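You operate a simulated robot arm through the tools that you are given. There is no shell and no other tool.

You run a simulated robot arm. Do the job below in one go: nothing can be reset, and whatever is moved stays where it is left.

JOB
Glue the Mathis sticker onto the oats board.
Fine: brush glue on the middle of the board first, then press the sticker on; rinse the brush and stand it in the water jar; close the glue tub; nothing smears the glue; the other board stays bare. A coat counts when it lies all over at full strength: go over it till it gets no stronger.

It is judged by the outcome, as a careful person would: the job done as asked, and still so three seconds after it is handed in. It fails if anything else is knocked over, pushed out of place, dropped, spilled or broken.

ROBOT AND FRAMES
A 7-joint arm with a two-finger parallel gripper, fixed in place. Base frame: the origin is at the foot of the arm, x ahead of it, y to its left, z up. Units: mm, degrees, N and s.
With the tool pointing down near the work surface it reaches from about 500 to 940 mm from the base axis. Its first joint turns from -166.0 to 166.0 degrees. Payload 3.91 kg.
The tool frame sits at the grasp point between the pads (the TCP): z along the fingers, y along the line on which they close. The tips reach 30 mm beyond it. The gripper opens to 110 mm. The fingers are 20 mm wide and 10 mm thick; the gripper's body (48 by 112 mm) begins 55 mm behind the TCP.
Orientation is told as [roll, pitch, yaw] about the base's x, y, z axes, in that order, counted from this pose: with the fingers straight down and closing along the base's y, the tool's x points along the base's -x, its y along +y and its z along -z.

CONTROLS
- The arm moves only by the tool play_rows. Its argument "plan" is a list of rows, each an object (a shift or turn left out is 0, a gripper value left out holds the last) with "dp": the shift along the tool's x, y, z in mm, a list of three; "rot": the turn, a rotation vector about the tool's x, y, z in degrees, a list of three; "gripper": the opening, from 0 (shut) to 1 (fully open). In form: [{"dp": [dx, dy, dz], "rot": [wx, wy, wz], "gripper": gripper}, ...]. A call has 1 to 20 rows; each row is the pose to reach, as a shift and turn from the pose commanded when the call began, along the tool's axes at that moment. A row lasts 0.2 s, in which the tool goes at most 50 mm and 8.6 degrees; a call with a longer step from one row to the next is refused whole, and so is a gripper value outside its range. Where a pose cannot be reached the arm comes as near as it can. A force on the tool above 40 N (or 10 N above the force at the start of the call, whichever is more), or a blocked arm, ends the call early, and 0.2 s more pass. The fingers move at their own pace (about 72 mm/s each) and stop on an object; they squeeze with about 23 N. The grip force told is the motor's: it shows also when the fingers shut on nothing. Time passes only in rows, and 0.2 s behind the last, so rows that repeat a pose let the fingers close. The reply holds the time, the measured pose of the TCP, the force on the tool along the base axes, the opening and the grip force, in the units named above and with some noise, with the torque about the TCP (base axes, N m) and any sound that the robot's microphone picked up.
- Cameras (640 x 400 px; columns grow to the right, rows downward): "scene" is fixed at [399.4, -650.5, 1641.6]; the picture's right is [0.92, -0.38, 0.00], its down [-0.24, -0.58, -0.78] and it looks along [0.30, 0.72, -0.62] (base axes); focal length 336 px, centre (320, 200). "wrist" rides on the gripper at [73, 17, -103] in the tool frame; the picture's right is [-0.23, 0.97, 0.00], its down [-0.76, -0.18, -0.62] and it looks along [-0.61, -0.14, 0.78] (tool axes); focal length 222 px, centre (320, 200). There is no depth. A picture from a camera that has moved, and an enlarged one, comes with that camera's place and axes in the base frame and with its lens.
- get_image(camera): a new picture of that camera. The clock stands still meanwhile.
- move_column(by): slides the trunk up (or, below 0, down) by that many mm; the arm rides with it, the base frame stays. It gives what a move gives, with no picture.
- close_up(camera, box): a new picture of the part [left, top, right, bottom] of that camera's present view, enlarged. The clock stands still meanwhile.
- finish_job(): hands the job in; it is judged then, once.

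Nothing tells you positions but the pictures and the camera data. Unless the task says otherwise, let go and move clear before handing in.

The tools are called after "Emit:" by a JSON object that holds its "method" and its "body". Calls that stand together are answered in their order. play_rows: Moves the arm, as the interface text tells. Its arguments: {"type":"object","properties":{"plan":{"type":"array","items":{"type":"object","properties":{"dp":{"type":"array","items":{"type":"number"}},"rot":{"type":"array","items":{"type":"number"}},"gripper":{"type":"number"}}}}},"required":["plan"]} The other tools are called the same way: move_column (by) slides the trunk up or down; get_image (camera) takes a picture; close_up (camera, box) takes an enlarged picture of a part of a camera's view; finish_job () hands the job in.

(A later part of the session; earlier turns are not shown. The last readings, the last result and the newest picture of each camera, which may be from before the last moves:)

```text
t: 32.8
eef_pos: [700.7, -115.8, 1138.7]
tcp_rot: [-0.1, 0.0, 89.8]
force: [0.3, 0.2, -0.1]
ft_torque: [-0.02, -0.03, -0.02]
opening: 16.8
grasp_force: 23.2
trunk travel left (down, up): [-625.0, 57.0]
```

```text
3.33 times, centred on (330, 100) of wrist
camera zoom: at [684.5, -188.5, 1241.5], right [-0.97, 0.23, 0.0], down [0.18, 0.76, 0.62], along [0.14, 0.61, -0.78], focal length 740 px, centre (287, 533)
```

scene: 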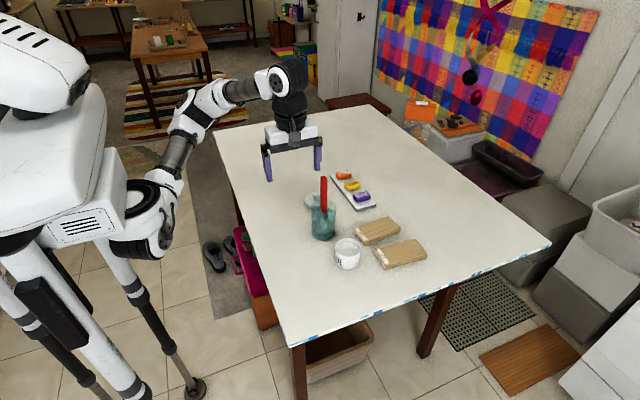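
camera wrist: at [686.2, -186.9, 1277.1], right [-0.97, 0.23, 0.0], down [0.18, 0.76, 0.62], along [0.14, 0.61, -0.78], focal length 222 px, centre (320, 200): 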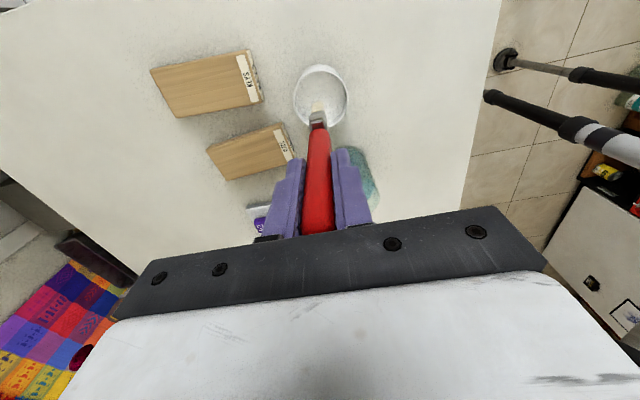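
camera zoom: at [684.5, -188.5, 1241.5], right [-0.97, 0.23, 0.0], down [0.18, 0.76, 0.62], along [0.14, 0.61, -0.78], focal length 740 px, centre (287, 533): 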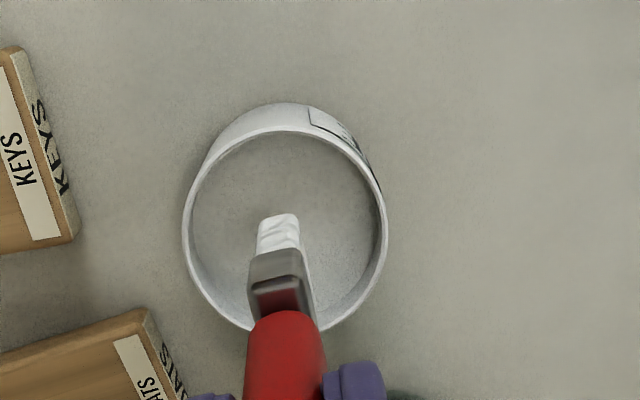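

The brush is evenly loaded. I'll lift clear of the rim and move over the oats board, turning 4.4° to line up with it, staying off the keys board.

Emit:
{"method": "play_rows", "body": {"plan": [{"dp": [0, 0, -12]}, {"dp": [0, 0, -18]}, {"dp": [-15, -25, -18], "rot": [0, 0, -1]}, {"dp": [-31, -50, -18], "rot": [0, 0, -2]}, {"dp": [-46, -76, -18], "rot": [0, 0, -3]}, {"dp": [-58, -94, -18], "rot": [0, 0, -4]}, {"dp": [-62, -101, -18], "rot": [0, 0, -4.4]}, {"dp": [-62, -101, -18], "rot": [0, 0, -4.4]}]}}

Emit:
{"method": "close_up", "body": {"camera": "scene", "box": [330, 180, 440, 280]}}

Emit:
{"method": "close_up", "body": {"camera": "wrist", "box": [220, 40, 380, 160]}}

```text
t: 34.6
eef_pos: [802.5, -53.9, 1156.1]
tcp_rot: [0.0, 0.0, 94.4]
force: [0.9, 0.1, -0.5]
ft_torque: [0.05, 0.01, -0.01]
opening: 16.5
grasp_force: 23.4
trunk travel left (down, up): [-625.0, 57.0]
```

```text
4.00 times, centred on (385, 230) of scene
camera zoom: at [399.4, -650.5, 1641.6], right [0.92, -0.38, 0.0], down [-0.24, -0.58, -0.78], along [0.3, 0.72, -0.62], focal length 1345 px, centre (60, 80)
```

zoom: 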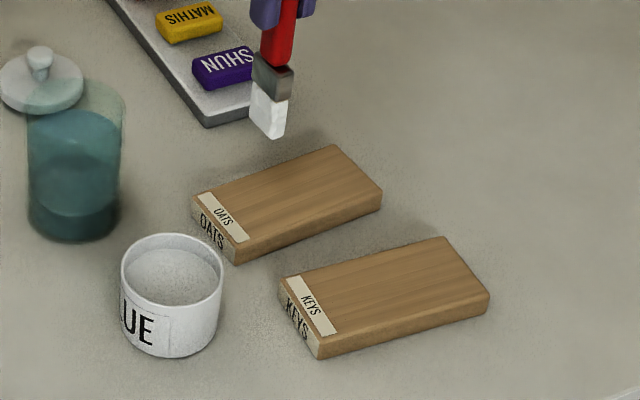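

```text
3.33 times, centred on (300, 100) of wrist
camera zoom: at [791.3, -127.9, 1259.2], right [-0.99, 0.15, 0.0], down [0.12, 0.77, 0.62], along [0.1, 0.62, -0.78], focal length 740 px, centre (387, 533)
```

zoom: 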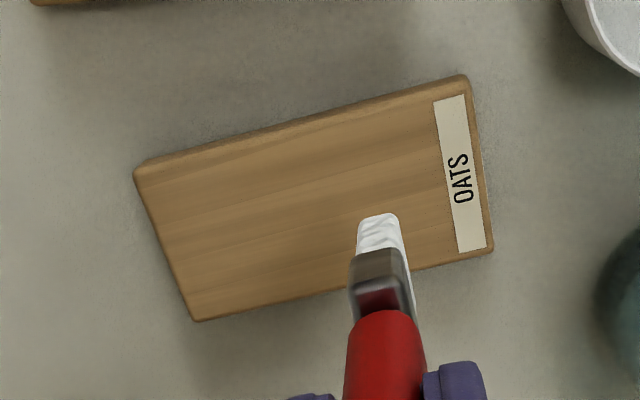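

The board's centre comes out at about (830, -51.5) and the bristle tip about 124 mm below the TCP, so contact should be near TCP z 1084.5. I'll descend gently at the start of the stroke.

Emit:
{"method": "play_rows", "body": {"plan": [{"dp": [0, -2, 25]}, {"dp": [0, -2, 48]}, {"dp": [0, -2, 62]}, {"dp": [0, -2, 67]}, {"dp": [0, -2, 68]}, {"dp": [0, -2, 69]}, {"dp": [0, -2, 69]}]}}

Emit:
{"method": "close_up", "body": {"camera": "scene", "box": [350, 190, 410, 250]}}

```text
t: 36.2
eef_pos: [804.4, -53.4, 1088.2]
tcp_rot: [0.1, 0.0, 94.3]
force: [0.8, -0.4, -0.3]
ft_torque: [0.03, -0.01, -0.01]
opening: 16.3
grasp_force: 22.7
trunk travel left (down, up): [-625.0, 57.0]
```

```text
6.67 times, centred on (380, 220) of scene
camera zoom: at [399.4, -650.5, 1641.6], right [0.92, -0.38, 0.0], down [-0.24, -0.58, -0.78], along [0.3, 0.72, -0.62], focal length 2242 px, centre (-80, 67)
```

zoom: 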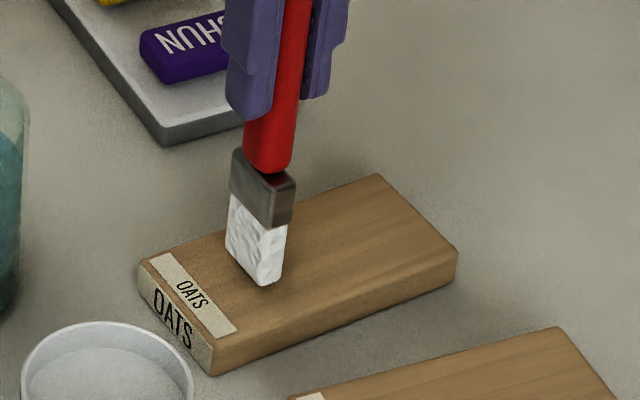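

Emit:
{"method": "play_rows", "body": {"plan": [{"dp": [0, 0, 1]}, {"dp": [0, 0, 2]}, {"dp": [0, 0, 2.5]}, {"dp": [0, 0, 2.5]}]}}

```text
t: 37.2
eef_pos: [804.9, -53.9, 1086.6]
tcp_rot: [0.0, 0.0, 94.3]
force: [-0.1, -0.3, 0.0]
ft_torque: [-0.03, 0.0, 0.01]
opening: 16.4
grasp_force: 22.5
trunk travel left (down, up): [-625.0, 57.0]
```

Emit:
{"method": "play_rows", "body": {"plan": [{"dp": [0, 0, 1]}, {"dp": [0, 0, 2]}, {"dp": [0, 0, 2]}]}}

Emit:
{"method": "close_up", "body": {"camera": "scene", "box": [350, 190, 410, 250]}}

```text
t: 38.0
eef_pos: [804.3, -53.8, 1083.2]
tcp_rot: [0.0, 0.0, 94.3]
force: [0.5, 1.1, -1.0]
ft_torque: [0.02, 0.0, -0.02]
opening: 16.4
grasp_force: 23.0
trunk travel left (down, up): [-625.0, 57.0]
```

```text
6.67 times, centred on (380, 220) of scene
camera zoom: at [399.4, -650.5, 1641.6], right [0.92, -0.38, 0.0], down [-0.24, -0.58, -0.78], along [0.3, 0.72, -0.62], focal length 2242 px, centre (-80, 67)
```

zoom: 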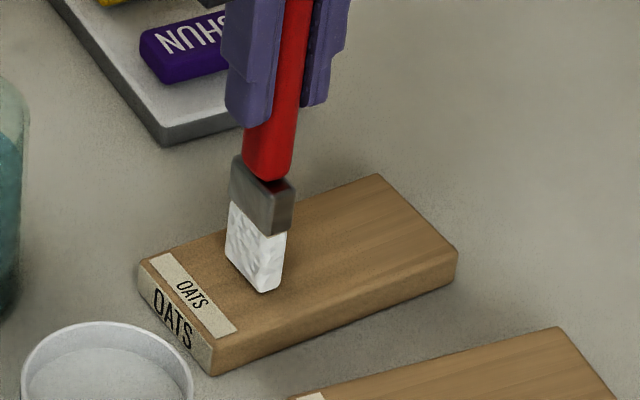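

Emit:
{"method": "play_rows", "body": {"plan": [{"dp": [0, 0, 1]}, {"dp": [0, 0, 2]}, {"dp": [0, 0, 2]}]}}

Emit:
{"method": "play_rows", "body": {"plan": [{"dp": [0, 0, 1]}, {"dp": [0, 0, 2]}, {"dp": [0, 0, 2]}]}}

Emit:
{"method": "close_up", "body": {"camera": "scene", "box": [350, 190, 410, 250]}}

```text
t: 38.8
eef_pos: [805.5, -52.9, 1083.0]
tcp_rot: [-0.1, 0.1, 94.2]
force: [-0.8, -0.9, 5.4]
ft_torque: [-0.09, -0.02, 0.03]
opening: 16.5
grasp_force: 23.4
trunk travel left (down, up): [-625.0, 57.0]
```

```text
t: 39.6
eef_pos: [803.7, -53.9, 1082.7]
tcp_rot: [-0.2, 0.1, 94.3]
force: [4.0, 0.1, 21.5]
ft_torque: [-0.01, -0.47, 0.01]
opening: 16.6
grasp_force: 23.2
trunk travel left (down, up): [-625.0, 57.0]
```

```text
6.67 times, centred on (380, 220) of scene
camera zoom: at [399.4, -650.5, 1641.6], right [0.92, -0.38, 0.0], down [-0.24, -0.58, -0.78], along [0.3, 0.72, -0.62], focal length 2242 px, centre (-80, 67)
```

zoom: 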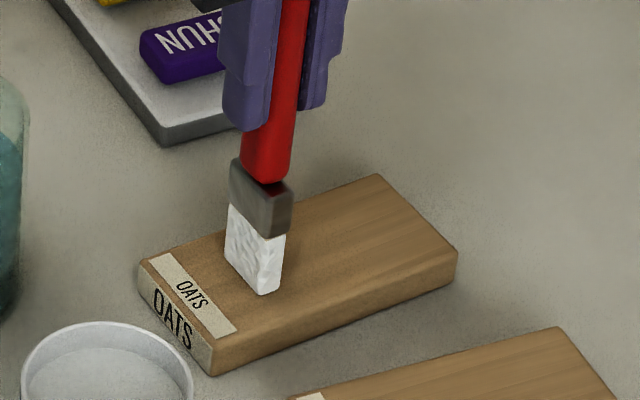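

Contact is at about TCP z 1082.5. I'll ease off to a light touch and make a first stroke along the board's length.

Emit:
{"method": "play_rows", "body": {"plan": [{"dp": [0, 0, -2]}, {"dp": [0, -7, -2]}, {"dp": [0, -14, -2]}, {"dp": [0, -21, -2]}, {"dp": [0, -28, -2]}, {"dp": [0, -35, -2]}, {"dp": [0, -42, -2]}, {"dp": [0, -49, -2]}, {"dp": [0, -52, -2]}]}}

Emit:
{"method": "close_up", "body": {"camera": "scene", "box": [350, 190, 430, 270]}}

Emit:
{"method": "close_up", "body": {"camera": "wrist", "box": [260, 30, 480, 170]}}

```text
t: 41.6
eef_pos: [856.8, -49.9, 1080.9]
tcp_rot: [-0.1, -0.1, 94.4]
force: [-1.9, -0.8, 4.1]
ft_torque: [-0.1, 0.2, 0.01]
opening: 16.3
grasp_force: 23.2
trunk travel left (down, up): [-625.0, 57.0]
```

```text
5.00 times, centred on (390, 230) of scene
camera zoom: at [399.4, -650.5, 1641.6], right [0.92, -0.38, 0.0], down [-0.24, -0.58, -0.78], along [0.3, 0.72, -0.62], focal length 1681 px, centre (-30, 50)
```

zoom: 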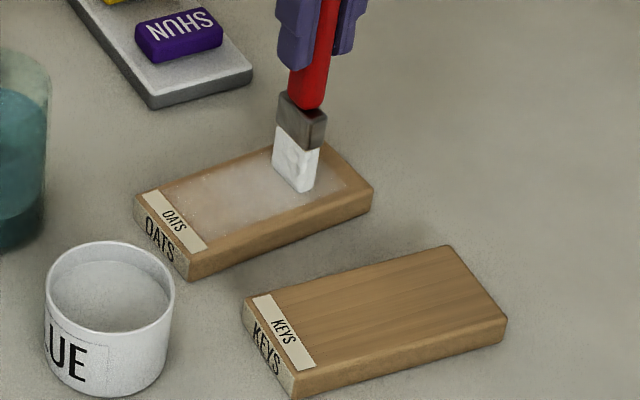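

```text
2.86 times, centred on (370, 100) of wrist
camera zoom: at [844.8, -124.2, 1184.7], right [-0.99, 0.15, 0.0], down [0.12, 0.77, 0.62], along [0.1, 0.62, -0.78], focal length 635 px, centre (177, 486)
```

zoom: 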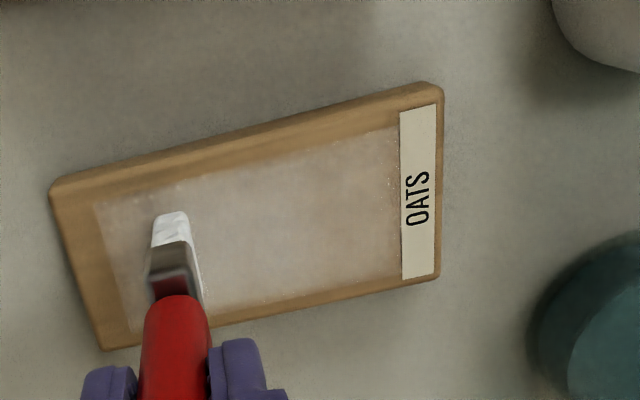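

One light stroke laid a faint, even coat across the middle without moving the board. I'll go back and forth over the same path to strengthen it.

Emit:
{"method": "play_rows", "body": {"plan": [{"dp": [0, 8, 0]}, {"dp": [0, 16, 0]}, {"dp": [0, 24, 0]}, {"dp": [0, 32, 0]}, {"dp": [0, 40, 0]}, {"dp": [0, 47, 0]}, {"dp": [0, 50, 0]}, {"dp": [0, 42, 0]}, {"dp": [0, 34, 0]}, {"dp": [0, 26, 0]}, {"dp": [0, 18, 0]}, {"dp": [0, 10, 0]}, {"dp": [0, 3, 0]}, {"dp": [0, 0, 0]}]}}

Emit:
{"method": "close_up", "body": {"camera": "scene", "box": [350, 190, 430, 270]}}

Emit:
{"method": "close_up", "body": {"camera": "wrist", "box": [260, 30, 480, 170]}}

```text
t: 44.6
eef_pos: [856.7, -50.0, 1083.5]
tcp_rot: [-0.1, -0.1, 94.2]
force: [-2.4, -0.4, 6.1]
ft_torque: [-0.07, 0.25, -0.03]
opening: 16.5
grasp_force: 22.9
trunk travel left (down, up): [-625.0, 57.0]
```

```text
5.00 times, centred on (390, 230) of scene
camera zoom: at [399.4, -650.5, 1641.6], right [0.92, -0.38, 0.0], down [-0.24, -0.58, -0.78], along [0.3, 0.72, -0.62], focal length 1681 px, centre (-30, 50)
```

zoom: 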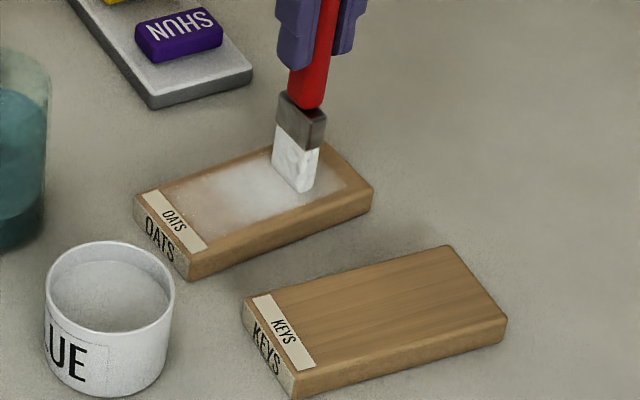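

```text
2.86 times, centred on (370, 100) of wrist
camera zoom: at [844.8, -124.0, 1184.6], right [-0.99, 0.15, 0.0], down [0.12, 0.77, 0.62], along [0.1, 0.62, -0.78], focal length 635 px, centre (177, 486)
```

zoom: 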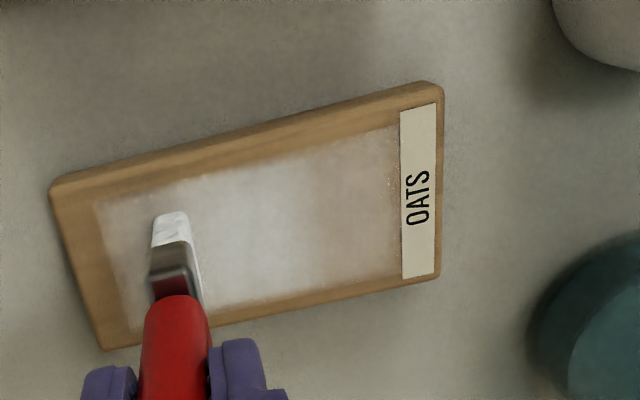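

The middle is whiter, but the edges and the label end are weaker. I'll run offset lanes over the whole patch.

Emit:
{"method": "play_rows", "body": {"plan": [{"dp": [-4, -5, -0.2]}, {"dp": [-8, -10, -0.2]}, {"dp": [-8, -15, -0.2]}, {"dp": [-8, -7, -0.2]}, {"dp": [-8, 2, -0.2]}, {"dp": [-8, 11, -0.2]}, {"dp": [-8, 20, -0.2]}, {"dp": [-8, 29, -0.2]}, {"dp": [-8, 38, -0.2]}, {"dp": [-8, 47, -0.2]}, {"dp": [-8, 56, -0.2]}, {"dp": [-8, 64, -0.2]}, {"dp": [-2, 64, -0.2]}, {"dp": [4, 64, -0.2]}, {"dp": [8, 64, -0.2]}, {"dp": [8, 55, -0.2]}, {"dp": [8, 46, -0.2]}, {"dp": [8, 37, -0.2]}, {"dp": [8, 28, -0.2]}, {"dp": [8, 19, -0.2]}]}}

Emit:
{"method": "close_up", "body": {"camera": "scene", "box": [350, 190, 430, 270]}}

Emit:
{"method": "close_up", "body": {"camera": "wrist", "box": [220, 30, 440, 170]}}

```text
t: 48.8
eef_pos: [838.0, -58.7, 1081.8]
tcp_rot: [0.0, 0.1, 94.2]
force: [0.8, -2.1, 0.0]
ft_torque: [-0.04, 0.02, 0.0]
opening: 16.4
grasp_force: 23.2
trunk travel left (down, up): [-625.0, 57.0]
```

```text
5.00 times, centred on (390, 230) of scene
camera zoom: at [399.4, -650.5, 1641.6], right [0.92, -0.38, 0.0], down [-0.24, -0.58, -0.78], along [0.3, 0.72, -0.62], focal length 1681 px, centre (-30, 50)
```

zoom: 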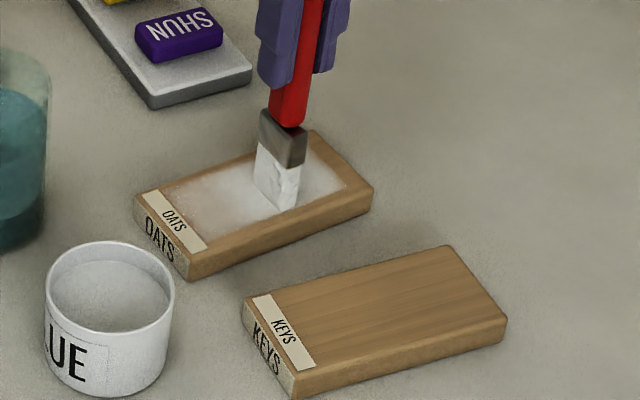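

```text
2.86 times, centred on (330, 100) of wrist
camera zoom: at [826.9, -133.5, 1184.6], right [-0.99, 0.15, 0.0], down [0.12, 0.77, 0.62], along [0.1, 0.62, -0.78], focal length 635 px, centre (291, 486)
```

zoom: 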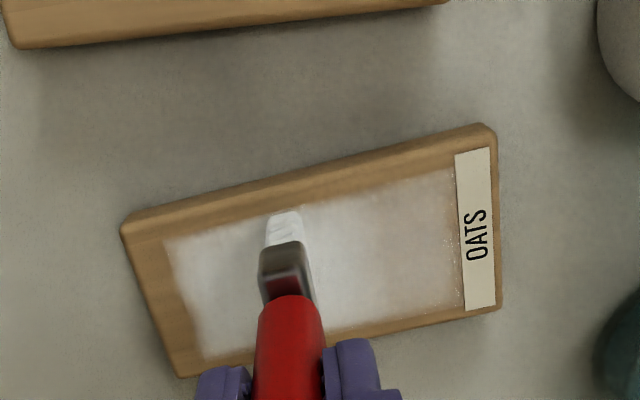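

Emit:
{"method": "play_rows", "body": {"plan": [{"dp": [0, -9, 0.6]}, {"dp": [0, -18, 0.6]}, {"dp": [0, -27, 0.6]}, {"dp": [0, -34, 0.6]}, {"dp": [-8, -34, 0.6]}, {"dp": [-8, -25, 0.6]}, {"dp": [-8, -16, 0.6]}, {"dp": [-8, -7, 0.6]}, {"dp": [-8, 2, 0.6]}, {"dp": [-8, 11, 0.6]}, {"dp": [-8, 20, 0.6]}, {"dp": [-8, 29, 0.6]}, {"dp": [-8, 38, 0.6]}, {"dp": [-8, 46, 0.6]}, {"dp": [-16, 46, 0.6]}, {"dp": [-16, 37, 0.6]}, {"dp": [-16, 28, 0.6]}, {"dp": [-16, 36, 0.6]}, {"dp": [-16, 46, 0.6]}, {"dp": [-8, 46, 0.6]}]}}

Emit:
{"method": "close_up", "body": {"camera": "scene", "box": [350, 190, 430, 270]}}

Emit:
{"method": "close_up", "body": {"camera": "wrist", "box": [160, 30, 440, 200]}}

```text
t: 53.0
eef_pos: [790.6, -54.5, 1083.3]
tcp_rot: [0.0, 0.1, 94.4]
force: [-0.5, 1.7, 6.5]
ft_torque: [0.29, 0.04, -0.02]
opening: 16.6
grasp_force: 23.0
trunk travel left (down, up): [-625.0, 57.0]
```

```text
5.00 times, centred on (390, 230) of scene
camera zoom: at [399.4, -650.5, 1641.6], right [0.92, -0.38, 0.0], down [-0.24, -0.58, -0.78], along [0.3, 0.72, -0.62], focal length 1681 px, centre (-30, 50)
```

zoom: 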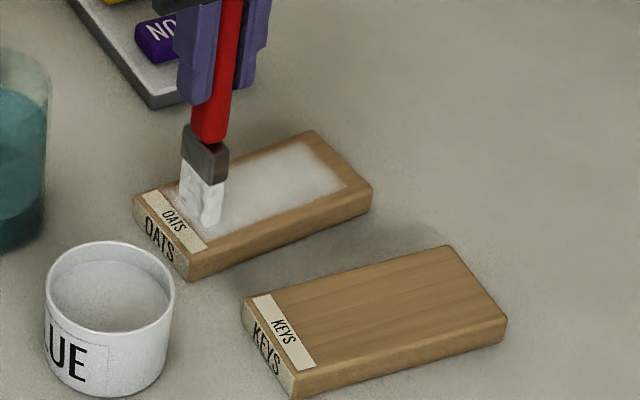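

```text
2.29 times, centred on (300, 115) of wrist
camera zoom: at [779.8, -128.5, 1184.4], right [-0.99, 0.15, 0.0], down [0.12, 0.77, 0.62], along [0.1, 0.62, -0.78], focal length 508 px, centre (366, 394)
```

zoom: 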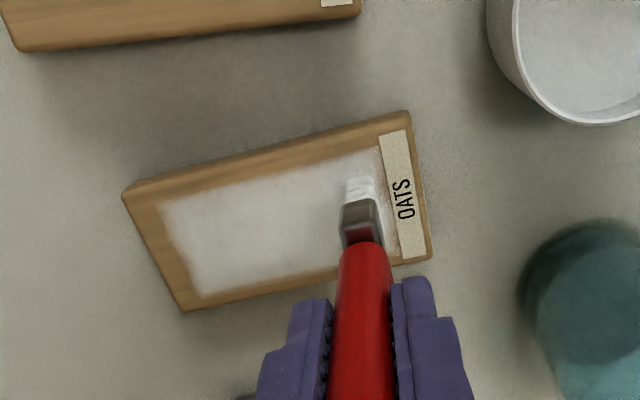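

The coat is much stronger now. I'll do another full set of overlapping lanes so it is even everywhere.

Emit:
{"method": "play_rows", "body": {"plan": [{"dp": [9, 0, 0]}, {"dp": [9, -9, 0]}, {"dp": [9, -18, 0]}, {"dp": [9, -27, 0]}, {"dp": [9, -36, 0]}, {"dp": [9, -45, 0]}, {"dp": [9, -54, 0]}, {"dp": [9, -63, 0]}, {"dp": [9, -72, 0]}, {"dp": [9, -81, 0]}, {"dp": [0, -81, 0]}, {"dp": [-9, -81, 0]}, {"dp": [-9, -72, 0]}, {"dp": [-9, -62, 0]}, {"dp": [-9, -52, 0]}, {"dp": [-9, -42, 0]}, {"dp": [-9, -32, 0]}, {"dp": [-9, -22, 0]}, {"dp": [-9, -11, 0]}, {"dp": [-9, 0, 0]}]}}

Emit:
{"method": "play_rows", "body": {"plan": [{"dp": [9, 0, 0]}, {"dp": [9, -10, 0]}, {"dp": [9, -20, 0]}, {"dp": [9, -30, 0]}, {"dp": [9, -40, 0]}, {"dp": [9, -50, 0]}, {"dp": [9, -60, 0]}, {"dp": [9, -70, 0]}, {"dp": [9, -80, 0]}, {"dp": [9, -80, -15]}, {"dp": [9, -80, -30]}, {"dp": [9, -80, -30]}]}}

Emit:
{"method": "close_up", "body": {"camera": "scene", "box": [350, 190, 430, 270]}}

Emit:
{"method": "close_up", "body": {"camera": "wrist", "box": [260, 20, 480, 170]}}

```text
t: 57.2
eef_pos: [790.6, -46.5, 1082.7]
tcp_rot: [-0.2, 0.1, 94.2]
force: [1.0, 0.1, 7.6]
ft_torque: [0.01, -0.21, 0.0]
opening: 16.7
grasp_force: 22.9
trunk travel left (down, up): [-625.0, 57.0]
```

```text
t: 59.8
eef_pos: [872.2, -48.8, 1112.0]
tcp_rot: [-0.1, 0.1, 94.3]
force: [-0.2, -0.3, -0.8]
ft_torque: [0.0, -0.01, 0.0]
opening: 16.5
grasp_force: 22.8
trunk travel left (down, up): [-625.0, 57.0]
```

```text
5.00 times, centred on (390, 230) of scene
camera zoom: at [399.4, -650.5, 1641.6], right [0.92, -0.38, 0.0], down [-0.24, -0.58, -0.78], along [0.3, 0.72, -0.62], focal length 1681 px, centre (-30, 50)
```

zoom: 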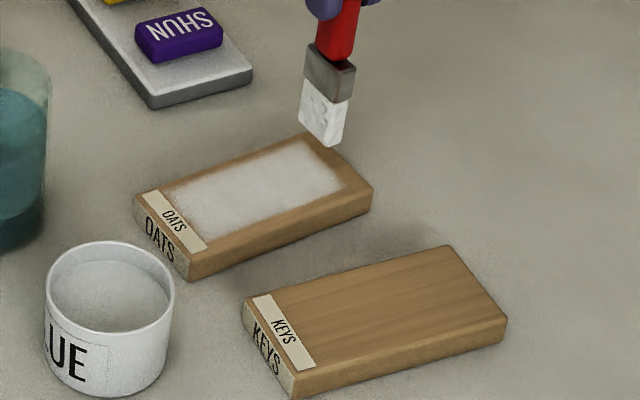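

```text
2.67 times, centred on (370, 95) of wrist
camera zoom: at [860.0, -122.5, 1213.9], right [-0.99, 0.15, 0.0], down [0.12, 0.77, 0.62], along [0.1, 0.62, -0.78], focal length 592 px, centre (187, 480)
```

zoom: 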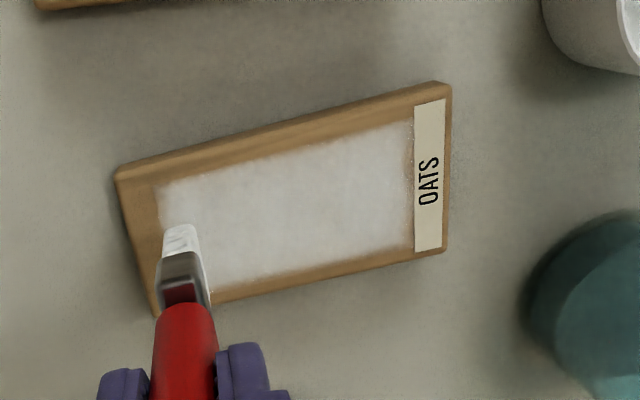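

The coat looks even, with a slightly weaker margin at the label end. I'll reload the brush and go over it once more to see whether it still strengthens.

Emit:
{"method": "play_rows", "body": {"plan": [{"dp": [0, 0, -15]}, {"dp": [0, 0, -28]}, {"dp": [10, 35, -28]}, {"dp": [21, 70, -28]}, {"dp": [32, 105, -28]}, {"dp": [42, 140, -28]}, {"dp": [50, 166, -28]}, {"dp": [53, 174.4, -28]}, {"dp": [53, 174.4, -28]}, {"dp": [53, 174.4, -8]}, {"dp": [53, 174.4, 4]}, {"dp": [53, 174.4, 10]}, {"dp": [53, 174.4, 12.5]}, {"dp": [53, 174.4, 12.5]}]}}

Emit:
{"method": "close_up", "body": {"camera": "scene", "box": [325, 205, 370, 275]}}

Emit:
{"method": "close_up", "body": {"camera": "scene", "box": [345, 205, 405, 255]}}

Emit:
{"method": "close_up", "body": {"camera": "wrist", "box": [180, 40, 400, 190]}}

```text
t: 62.8
eef_pos: [701.7, -114.1, 1099.2]
tcp_rot: [-0.1, 0.1, 94.4]
force: [1.5, -0.2, 6.8]
ft_torque: [0.0, -0.15, -0.02]
opening: 16.3
grasp_force: 23.0
trunk travel left (down, up): [-625.0, 57.0]
```

```text
5.71 times, centred on (348, 240) of scene
camera zoom: at [399.4, -650.5, 1641.6], right [0.92, -0.38, 0.0], down [-0.24, -0.58, -0.78], along [0.3, 0.72, -0.62], focal length 1921 px, centre (163, -29)
```

zoom: 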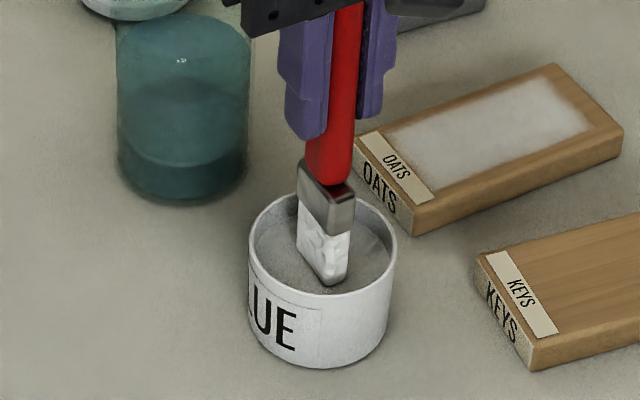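

```text
8.00 times, centred on (375, 230) of scene
camera zoom: at [399.4, -650.5, 1641.6], right [0.92, -0.38, 0.0], down [-0.24, -0.58, -0.78], along [0.3, 0.72, -0.62], focal length 2690 px, centre (-120, -40)
```

zoom: 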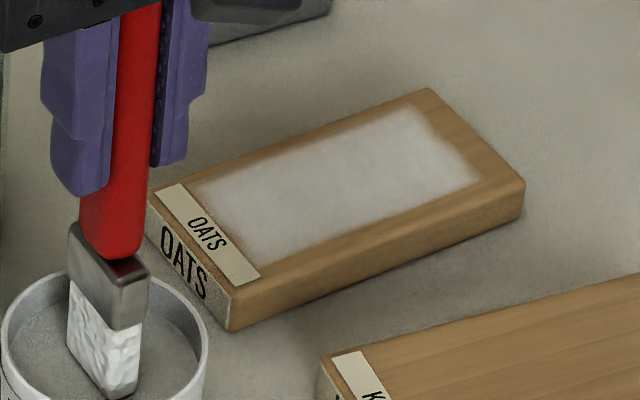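

```text
2.67 times, centred on (290, 115) of wrist
camera zoom: at [690.1, -188.9, 1202.2], right [-0.99, 0.15, 0.0], down [0.12, 0.77, 0.62], along [0.1, 0.61, -0.78], focal length 592 px, centre (400, 427)
```

zoom: 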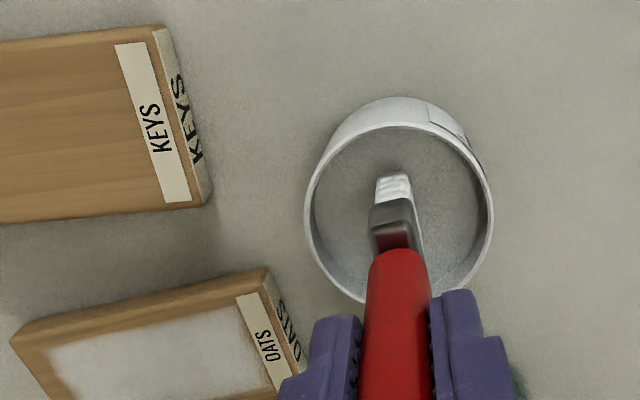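

Emit:
{"method": "play_rows", "body": {"plan": [{"dp": [3, 3, -1]}, {"dp": [-3, -3, -1]}, {"dp": [0, 0, -15]}, {"dp": [0, 0, -32]}, {"dp": [0, 0, -42]}, {"dp": [-15, -28, -42]}, {"dp": [-32, -60, -42]}, {"dp": [-48, -90, -42]}, {"dp": [-52.6, -101, -42]}, {"dp": [-52.6, -101, -25]}, {"dp": [-52.6, -101, 0]}, {"dp": [-52.6, -101, 10]}, {"dp": [-52.6, -101, 15]}, {"dp": [-52.6, -101, 17]}, {"dp": [-52.6, -101, 17]}]}}

```text
t: 66.0
eef_pos: [798.6, -53.9, 1082.0]
tcp_rot: [0.0, 0.0, 94.3]
force: [0.2, -0.5, -0.1]
ft_torque: [0.01, 0.01, -0.02]
opening: 16.0
grasp_force: 23.4
trunk travel left (down, up): [-625.0, 57.0]
```

Emit:
{"method": "play_rows", "body": {"plan": [{"dp": [0, 3, 0.8]}, {"dp": [-5, 7, 0.8]}, {"dp": [-9, 7, 0.8]}, {"dp": [-9, -3, 0.8]}, {"dp": [-9, -13, 0.8]}, {"dp": [-9, -23, 0.8]}, {"dp": [-9, -33, 0.8]}, {"dp": [-9, -43, 0.8]}, {"dp": [-9, -53, 0.8]}, {"dp": [-9, -63, 0.8]}, {"dp": [-9, -73, 0.8]}, {"dp": [0, -73, 0.8]}, {"dp": [0, -62, 0.8]}, {"dp": [0, -51, 0.8]}, {"dp": [0, -40, 0.8]}, {"dp": [0, -29, 0.8]}, {"dp": [0, -18, 0.8]}, {"dp": [0, -7, 0.8]}, {"dp": [0, 4, 0.8]}, {"dp": [0, 8, 0.8]}]}}

Emit:
{"method": "play_rows", "body": {"plan": [{"dp": [5, 0, 0]}, {"dp": [9, 0, 0]}, {"dp": [9, -10, 0]}, {"dp": [9, -20, 0]}, {"dp": [9, -30, 0]}, {"dp": [9, -40, 0]}, {"dp": [9, -50, 0]}, {"dp": [9, -60, 0]}, {"dp": [9, -70, 0]}, {"dp": [9, -81, 0]}, {"dp": [4, -81, 0]}, {"dp": [4, -70, 0]}, {"dp": [4, -60, 0]}, {"dp": [4, -50, 0]}, {"dp": [4, -40, 0]}, {"dp": [4, -30, 0]}, {"dp": [4, -20, 0]}, {"dp": [4, -10, 0]}, {"dp": [0, 0, 0]}, {"dp": [-5, 0, 0]}]}}

Emit:
{"method": "close_up", "body": {"camera": "scene", "box": [345, 205, 405, 255]}}

Emit:
{"method": "close_up", "body": {"camera": "wrist", "box": [160, 30, 440, 200]}}

```text
t: 70.2
eef_pos: [789.1, -55.6, 1081.8]
tcp_rot: [-0.1, 0.1, 94.5]
force: [4.2, -0.1, 12.2]
ft_torque: [0.02, -0.51, 0.02]
opening: 16.7
grasp_force: 22.8
trunk travel left (down, up): [-625.0, 57.0]
```

```text
t: 74.4
eef_pos: [789.7, -51.1, 1081.3]
tcp_rot: [0.0, 0.1, 94.3]
force: [0.0, -1.5, 4.0]
ft_torque: [-0.14, -0.03, 0.0]
opening: 16.4
grasp_force: 22.5
trunk travel left (down, up): [-625.0, 57.0]
```

```text
8.00 times, centred on (375, 230) of scene
camera zoom: at [399.4, -650.5, 1641.6], right [0.92, -0.38, 0.0], down [-0.24, -0.58, -0.78], along [0.3, 0.72, -0.62], focal length 2690 px, centre (-120, -40)
```

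zoom: 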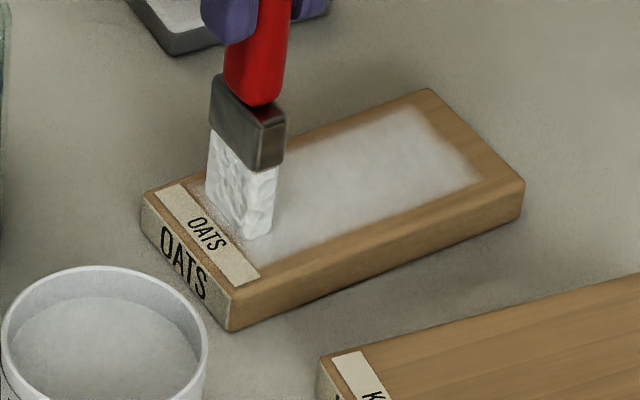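

```text
2.29 times, centred on (300, 115) of wrist
camera zoom: at [777.9, -124.8, 1184.0], right [-0.99, 0.15, 0.0], down [0.12, 0.77, 0.62], along [0.1, 0.61, -0.78], focal length 508 px, centre (366, 394)
```

zoom: 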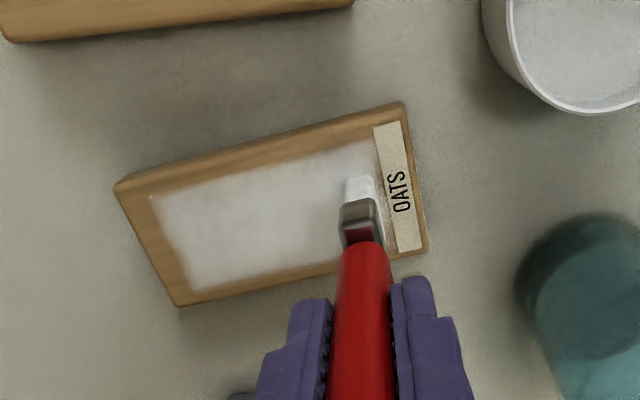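

The centre is now saturated; the -y edge fades a little. I'll run lanes nearer both long edges and across the far end.

Emit:
{"method": "play_rows", "body": {"plan": [{"dp": [8, 0, 0]}, {"dp": [15.5, 0, 0]}, {"dp": [15.5, -10, 0]}, {"dp": [15.5, -20, 0]}, {"dp": [15.5, -30, 0]}, {"dp": [15.5, -40, 0]}, {"dp": [15.5, -50, 0]}, {"dp": [15.5, -60, 0]}, {"dp": [15.5, -70, 0]}, {"dp": [15.5, -80, 0]}, {"dp": [15.5, -85, 0]}, {"dp": [8, -85, 0]}, {"dp": [0, -85, 0]}, {"dp": [-6.5, -85, 0]}, {"dp": [-6.5, -71, 0]}, {"dp": [-6.5, -57, 0]}, {"dp": [-6.5, -43, 0]}, {"dp": [-6.5, -29, 0]}, {"dp": [-6.5, -15, 0]}, {"dp": [-6.5, 0, 0]}]}}

Emit:
{"method": "play_rows", "body": {"plan": [{"dp": [8, 0, 0]}, {"dp": [16, 0, 0]}, {"dp": [21, 0, 0]}, {"dp": [21, -14, 0]}, {"dp": [21, -28, 0]}, {"dp": [21, -42, 0]}, {"dp": [21, -56, 0]}, {"dp": [21, -70, 0]}, {"dp": [21, -84, 0]}, {"dp": [12, -84, 0]}, {"dp": [12, -70, 0]}, {"dp": [12, -56, 0]}, {"dp": [12, -42, 0]}, {"dp": [12, -28, 0]}, {"dp": [12, -14, 0]}, {"dp": [12, -14, -15]}, {"dp": [12, -14, -35]}, {"dp": [12, -14, -50]}, {"dp": [12, -14, -50]}]}}

Emit:
{"method": "close_up", "body": {"camera": "scene", "box": [345, 205, 405, 255]}}

Emit:
{"method": "close_up", "body": {"camera": "wrist", "box": [180, 20, 420, 180]}}

```text
t: 78.6
eef_pos: [790.4, -43.8, 1080.5]
tcp_rot: [-0.1, 0.1, 94.3]
force: [1.3, -0.1, 7.0]
ft_torque: [0.06, -0.15, -0.03]
opening: 16.8
grasp_force: 23.3
trunk travel left (down, up): [-625.0, 57.0]
```

```text
t: 82.6
eef_pos: [806.1, -54.8, 1130.3]
tcp_rot: [-0.1, -0.1, 94.3]
force: [0.4, -0.7, -0.7]
ft_torque: [0.03, 0.04, 0.02]
opening: 16.5
grasp_force: 23.4
trunk travel left (down, up): [-625.0, 57.0]
```

```text
8.00 times, centred on (375, 230) of scene
camera zoom: at [399.4, -650.5, 1641.6], right [0.92, -0.38, 0.0], down [-0.24, -0.58, -0.78], along [0.3, 0.72, -0.62], focal length 2690 px, centre (-120, -40)
```

zoom: 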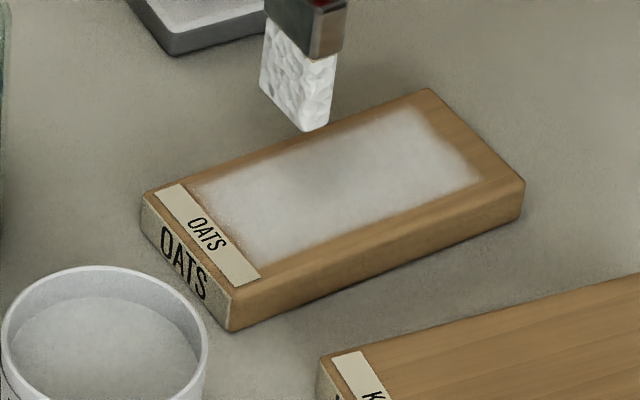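

```text
2.50 times, centred on (300, 100) of wrist
camera zoom: at [793.6, -128.4, 1233.6], right [-0.99, 0.15, 0.0], down [0.12, 0.77, 0.62], along [0.1, 0.62, -0.78], focal length 555 px, centre (370, 450)
```

zoom: 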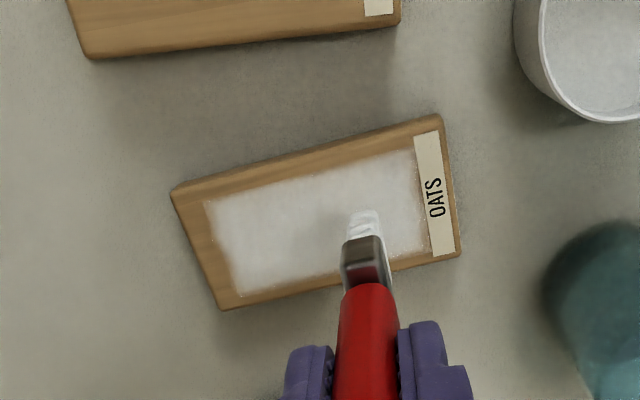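

The patch now looks uniformly white and no longer changes. I'll lift the brush and carry it above the jar, then check the coat unobstructed before rinsing.

Emit:
{"method": "play_rows", "body": {"plan": [{"dp": [0, 0, -30]}, {"dp": [0, 0, -65]}, {"dp": [0, 0, -95]}, {"dp": [-18, 28, -95], "rot": [0, 0, 1]}, {"dp": [-36, 57, -95], "rot": [0, 0, 2]}, {"dp": [-54, 86, -95], "rot": [0, 0, 3]}, {"dp": [-68, 108, -95], "rot": [0, 0, 4]}, {"dp": [-72.4, 115.2, -95], "rot": [0, 0, 4.4]}, {"dp": [-72.4, 115.2, -95], "rot": [0, 0, 4.4]}]}}

Emit:
{"method": "close_up", "body": {"camera": "scene", "box": [345, 205, 405, 255]}}

Emit:
{"method": "close_up", "body": {"camera": "wrist", "box": [280, 60, 360, 160]}}

Emit:
{"method": "close_up", "body": {"camera": "wrist", "box": [150, 10, 290, 120]}}

```text
t: 84.6
eef_pos: [684.2, 10.3, 1225.2]
tcp_rot: [0.1, 0.1, 89.9]
force: [0.1, -0.3, 0.3]
ft_torque: [-0.05, 0.05, 0.01]
opening: 16.4
grasp_force: 23.1
trunk travel left (down, up): [-625.0, 57.0]
```

```text
8.00 times, centred on (375, 230) of scene
camera zoom: at [399.4, -650.5, 1641.6], right [0.92, -0.38, 0.0], down [-0.24, -0.58, -0.78], along [0.3, 0.72, -0.62], focal length 2690 px, centre (-120, -40)
```

zoom: 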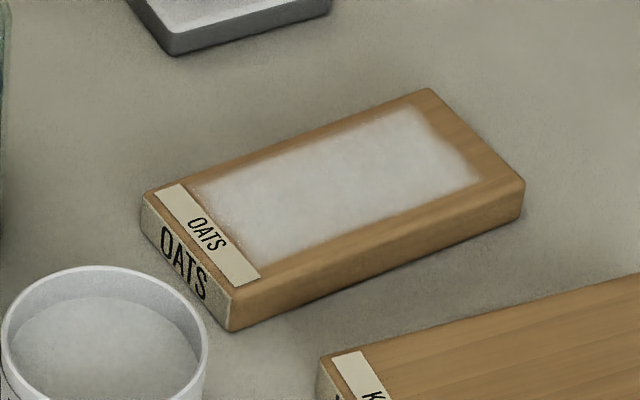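

```text
4.00 times, centred on (320, 110) of wrist
camera zoom: at [667.1, -63.9, 1328.0], right [-0.97, 0.23, 0.0], down [0.18, 0.76, 0.62], along [0.14, 0.61, -0.78], focal length 888 px, centre (320, 560)
```

zoom: 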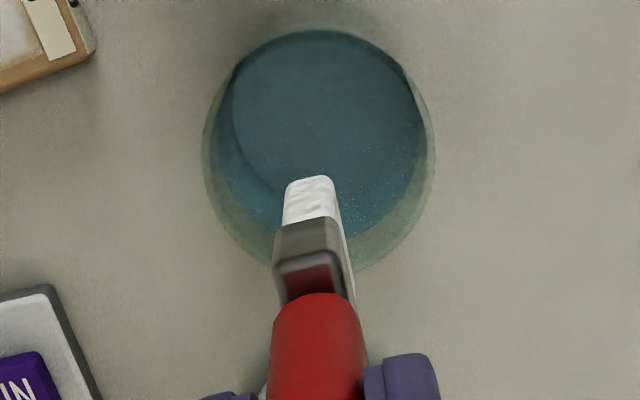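

```text
3.64 times, centred on (220, 65) of wrist
camera zoom: at [667.1, -63.9, 1328.0], right [-0.97, 0.23, 0.0], down [0.18, 0.76, 0.62], along [0.14, 0.61, -0.78], focal length 808 px, centre (684, 691)
```

zoom: 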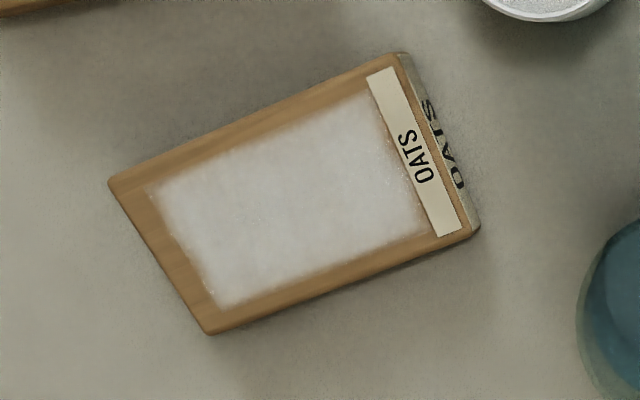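

The coat looks complete, but I want proof that it gets no stronger, so I'll reload once more and make another full pass to compare.

Emit:
{"method": "play_rows", "body": {"plan": [{"dp": [30, -4, 0], "rot": [0, 0, -1]}, {"dp": [62, -9, 0], "rot": [0, 0, -2]}, {"dp": [95, -14, 0], "rot": [0, 0, -3.5]}, {"dp": [118, -17, 0], "rot": [0, 0, -4.4]}, {"dp": [124.8, -17.8, 10], "rot": [0, 0, -4.4]}, {"dp": [124.8, -17.8, 45], "rot": [0, 0, -4.4]}, {"dp": [124.8, -17.8, 80], "rot": [0, 0, -4.4]}, {"dp": [124.8, -17.8, 105], "rot": [0, 0, -4.4]}, {"dp": [124.8, -17.8, 118], "rot": [0, 0, -4.4]}, {"dp": [124.8, -17.8, 124], "rot": [0, 0, -4.4]}, {"dp": [124.8, -17.8, 126.5], "rot": [0, 0, -4.4]}, {"dp": [124.8, -17.8, 126.5], "rot": [0, 0, -4.4]}, {"dp": [121, -21, 125.5], "rot": [0, 0, -4.4]}, {"dp": [127, -15, 125.5], "rot": [0, 0, -4.4]}, {"dp": [124.8, -17.8, 115], "rot": [0, 0, -4.4]}, {"dp": [124.8, -17.8, 95], "rot": [0, 0, -4.4]}, {"dp": [124.8, -17.8, 82], "rot": [0, 0, -4.4]}, {"dp": [124.8, -17.8, 82], "rot": [0, 0, -4.4]}]}}

Emit:
{"method": "close_up", "body": {"camera": "scene", "box": [325, 195, 370, 275]}}

```text
t: 88.4
eef_pos: [701.3, -115.2, 1144.6]
tcp_rot: [0.1, 0.1, 94.3]
force: [0.0, -0.2, -0.7]
ft_torque: [-0.01, 0.02, 0.04]
opening: 16.2
grasp_force: 22.7
trunk travel left (down, up): [-625.0, 57.0]
```

```text
5.00 times, centred on (348, 235) of scene
camera zoom: at [399.4, -650.5, 1641.6], right [0.92, -0.38, 0.0], down [-0.24, -0.58, -0.78], along [0.3, 0.72, -0.62], focal length 1681 px, centre (182, 25)
```

zoom: 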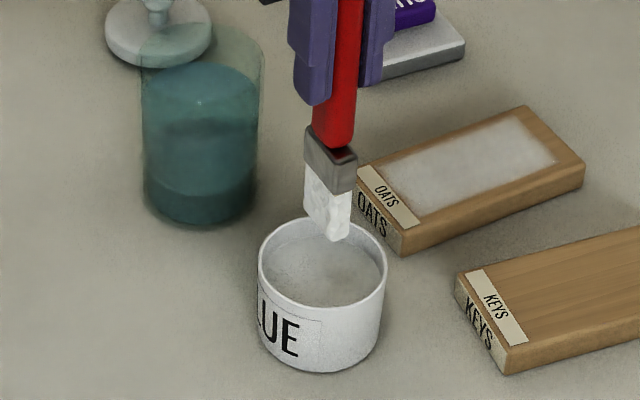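

Emit:
{"method": "play_rows", "body": {"plan": [{"dp": [-16, -35, 0]}, {"dp": [-32, -70, 0]}, {"dp": [-46, -100, 0]}, {"dp": [-47.6, -103.8, 15]}, {"dp": [-47.6, -103.8, 38]}, {"dp": [-47.6, -103.8, 54]}, {"dp": [-47.6, -103.8, 60]}, {"dp": [-47.6, -103.8, 62.5]}, {"dp": [-47.6, -103.8, 63.5]}, {"dp": [-47.6, -103.8, 63.5]}]}}

```text
t: 90.6
eef_pos: [801.9, -59.9, 1081.4]
tcp_rot: [-0.1, 0.1, 94.3]
force: [0.2, 1.3, 6.6]
ft_torque: [0.08, -0.09, 0.0]
opening: 16.6
grasp_force: 23.0
trunk travel left (down, up): [-625.0, 57.0]
```

Emit:
{"method": "play_rows", "body": {"plan": [{"dp": [3, 7, 0]}, {"dp": [6, 13, 0]}, {"dp": [6, 2, 0]}, {"dp": [6, -9, 0]}, {"dp": [6, -20, 0]}, {"dp": [6, -31, 0]}, {"dp": [6, -42, 0]}, {"dp": [6, -53, 0]}, {"dp": [6, -64, 0]}, {"dp": [6, -73, 0]}, {"dp": [-2, -73, 0]}, {"dp": [-2, -62, 0]}, {"dp": [-2, -51, 0]}, {"dp": [-2, -40, 0]}, {"dp": [-2, -29, 0]}, {"dp": [-2, -18, 0]}, {"dp": [-2, -7, 0]}, {"dp": [-2, 4, 0]}, {"dp": [-2, 13, 0]}, {"dp": [-10, 13, 0]}]}}

Emit:
{"method": "play_rows", "body": {"plan": [{"dp": [0, -11, 0]}, {"dp": [0, -22, 0]}, {"dp": [0, -33, 0]}, {"dp": [0, -44, 0]}, {"dp": [0, -55, 0]}, {"dp": [0, -66, 0]}, {"dp": [0, -77, 0]}, {"dp": [0, -86, 0]}, {"dp": [-7, -86, 0]}, {"dp": [-7, -75, 0]}, {"dp": [-7, -64, 0]}, {"dp": [-7, -53, 0]}, {"dp": [-7, -42, 0]}, {"dp": [-7, -31, 0]}, {"dp": [-7, -20, 0]}, {"dp": [-7, -9, 0]}, {"dp": [-7, 0, 0]}, {"dp": [2, 0, 0]}, {"dp": [10, 0, 0]}, {"dp": [16, 0, 0]}]}}

Emit:
{"method": "play_rows", "body": {"plan": [{"dp": [-4, -15, 0]}, {"dp": [-8, -30, 0]}, {"dp": [-8, -45, 0]}, {"dp": [-8, -45, -15]}, {"dp": [-8, -45, -40]}, {"dp": [-8, -45, -80]}, {"dp": [-8, -45, -115]}, {"dp": [-8, -45, -143]}, {"dp": [-8, -45, -143]}]}}

Emit:
{"method": "close_up", "body": {"camera": "scene", "box": [345, 205, 405, 255]}}

Emit:
{"method": "close_up", "body": {"camera": "wrist", "box": [180, 20, 420, 180]}}

```text
t: 94.8
eef_pos: [786.2, -52.4, 1081.7]
tcp_rot: [-0.1, 0.1, 94.3]
force: [-0.2, -2.9, 7.0]
ft_torque: [-0.36, 0.01, -0.01]
opening: 16.7
grasp_force: 22.4
trunk travel left (down, up): [-625.0, 57.0]
```

```text
t: 99.0
eef_pos: [788.6, -67.8, 1081.7]
tcp_rot: [-0.1, -0.1, 94.1]
force: [0.9, -0.4, 2.4]
ft_torque: [0.07, 0.07, 0.01]
opening: 16.5
grasp_force: 22.7
trunk travel left (down, up): [-625.0, 57.0]
```

```text
t: 101.0
eef_pos: [832.9, -57.9, 1224.0]
tcp_rot: [0.0, 0.1, 94.3]
force: [0.2, 0.0, -1.2]
ft_torque: [0.03, 0.01, -0.02]
opening: 16.5
grasp_force: 23.7
trunk travel left (down, up): [-625.0, 57.0]
```

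```text
8.00 times, centred on (375, 230) of scene
camera zoom: at [399.4, -650.5, 1641.6], right [0.92, -0.38, 0.0], down [-0.24, -0.58, -0.78], along [0.3, 0.72, -0.62], focal length 2690 px, centre (-120, -40)
```

zoom: 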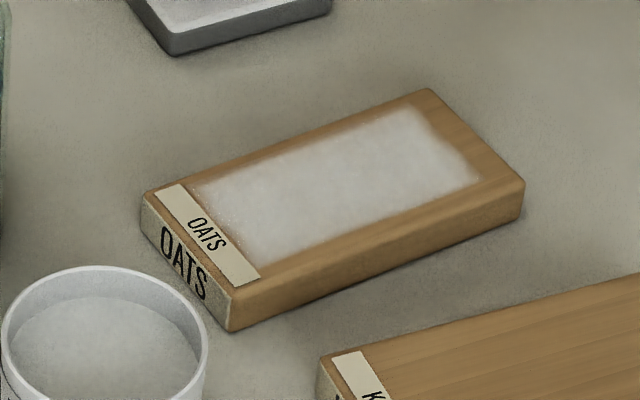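

```text
2.50 times, centred on (300, 100) of wrist
camera zoom: at [821.5, -131.1, 1327.0], right [-0.99, 0.15, 0.0], down [0.12, 0.77, 0.62], along [0.1, 0.62, -0.78], focal length 555 px, centre (370, 450)
```

zoom: 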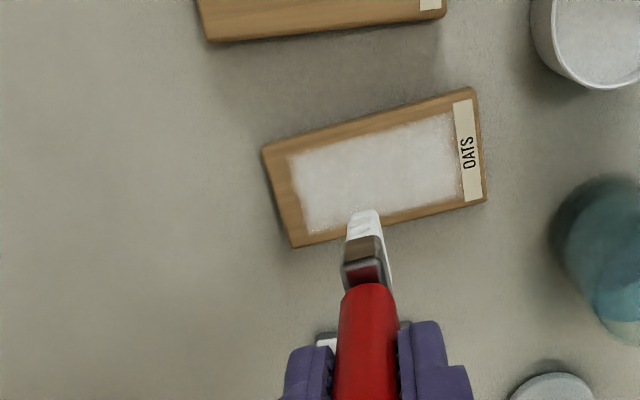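

The scene view is identical to before the extra pass, so the coat is at full strength. Next I'll take the brush to the jar, lower it into the water and swirl it.

Emit:
{"method": "play_rows", "body": {"plan": [{"dp": [-18, 33, 0], "rot": [0, 0, 1]}, {"dp": [-37, 68, 0], "rot": [0, 0, 2]}, {"dp": [-56, 103, 0], "rot": [0, 0, 3]}, {"dp": [-71, 132, 0], "rot": [0, 0, 4]}, {"dp": [-76.5, 142.5, 0], "rot": [0, 0, 4.4]}, {"dp": [-76.5, 142.5, 0], "rot": [0, 0, 4.4]}]}}

Emit:
{"method": "close_up", "body": {"camera": "wrist", "box": [270, 60, 370, 160]}}

Emit:
{"method": "close_up", "body": {"camera": "scene", "box": [300, 150, 350, 250]}}

```text
t: 102.4
eef_pos: [686.6, 10.2, 1223.3]
tcp_rot: [-0.1, 0.1, 89.8]
force: [-0.1, 0.5, -0.4]
ft_torque: [0.02, 0.01, 0.0]
opening: 16.6
grasp_force: 22.7
trunk travel left (down, up): [-625.0, 57.0]
```

```text
4.00 times, centred on (320, 110) of wrist
camera zoom: at [667.8, -63.6, 1325.7], right [-0.97, 0.23, 0.0], down [0.18, 0.76, 0.62], along [0.14, 0.61, -0.78], focal length 888 px, centre (320, 560)
```

zoom: 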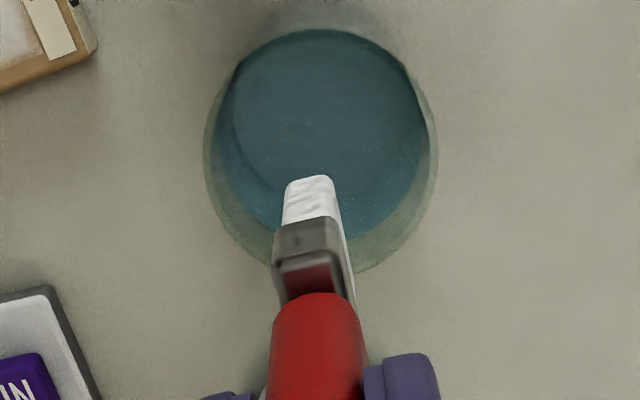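

```text
4.00 times, centred on (325, 200) of scene
camera zoom: at [399.4, -650.5, 1641.6], right [0.92, -0.38, 0.0], down [-0.24, -0.58, -0.78], along [0.3, 0.72, -0.62], focal length 1345 px, centre (300, 200)
```

zoom: 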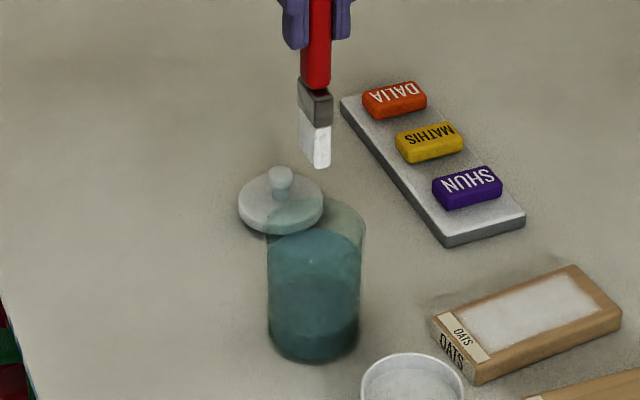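

Emit:
{"method": "play_rows", "body": {"plan": [{"dp": [2, 0, 20]}, {"dp": [2, 0, 45]}, {"dp": [2, 0, 70]}, {"dp": [2, 0, 90]}, {"dp": [2, 0, 105]}, {"dp": [2, 0, 115]}, {"dp": [2, 0, 116]}, {"dp": [2, 0, 116]}]}}

Emit:
{"method": "close_up", "body": {"camera": "scene", "box": [300, 170, 350, 250]}}

Emit:
{"method": "close_up", "body": {"camera": "wrist", "box": [270, 60, 370, 160]}}

```text
t: 104.2
eef_pos: [684.3, 7.8, 1107.2]
tcp_rot: [0.0, 0.1, 89.8]
force: [0.0, 0.8, -0.6]
ft_torque: [0.02, -0.02, 0.01]
opening: 16.4
grasp_force: 22.4
trunk travel left (down, up): [-625.0, 57.0]
```

```text
5.00 times, centred on (325, 210) of scene
camera zoom: at [399.4, -650.5, 1641.6], right [0.92, -0.38, 0.0], down [-0.24, -0.58, -0.78], along [0.3, 0.72, -0.62], focal length 1681 px, centre (295, 150)
```

zoom: 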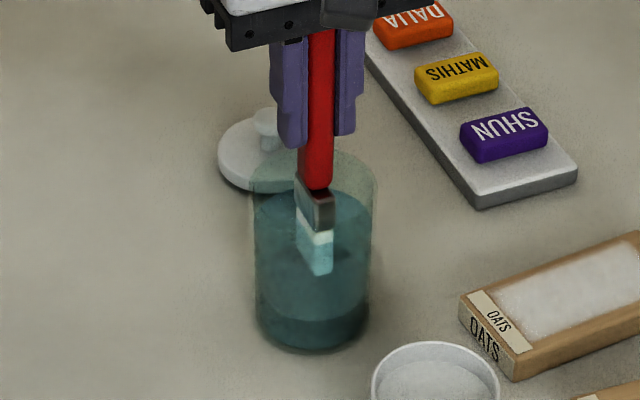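

```text
4.00 times, centred on (320, 110) of wrist
camera zoom: at [668.3, -65.7, 1209.2], right [-0.97, 0.23, 0.0], down [0.18, 0.76, 0.62], along [0.14, 0.61, -0.78], focal length 888 px, centre (320, 560)
```

zoom: 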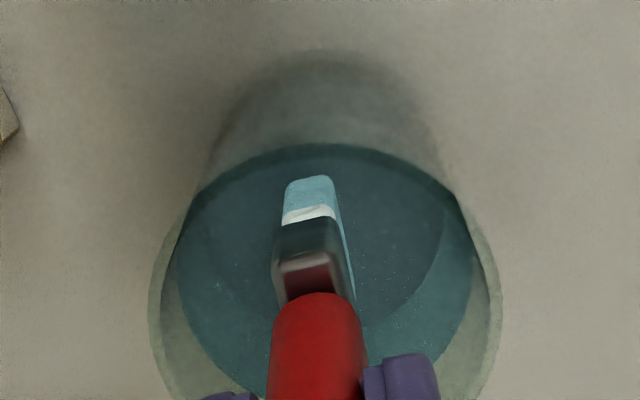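

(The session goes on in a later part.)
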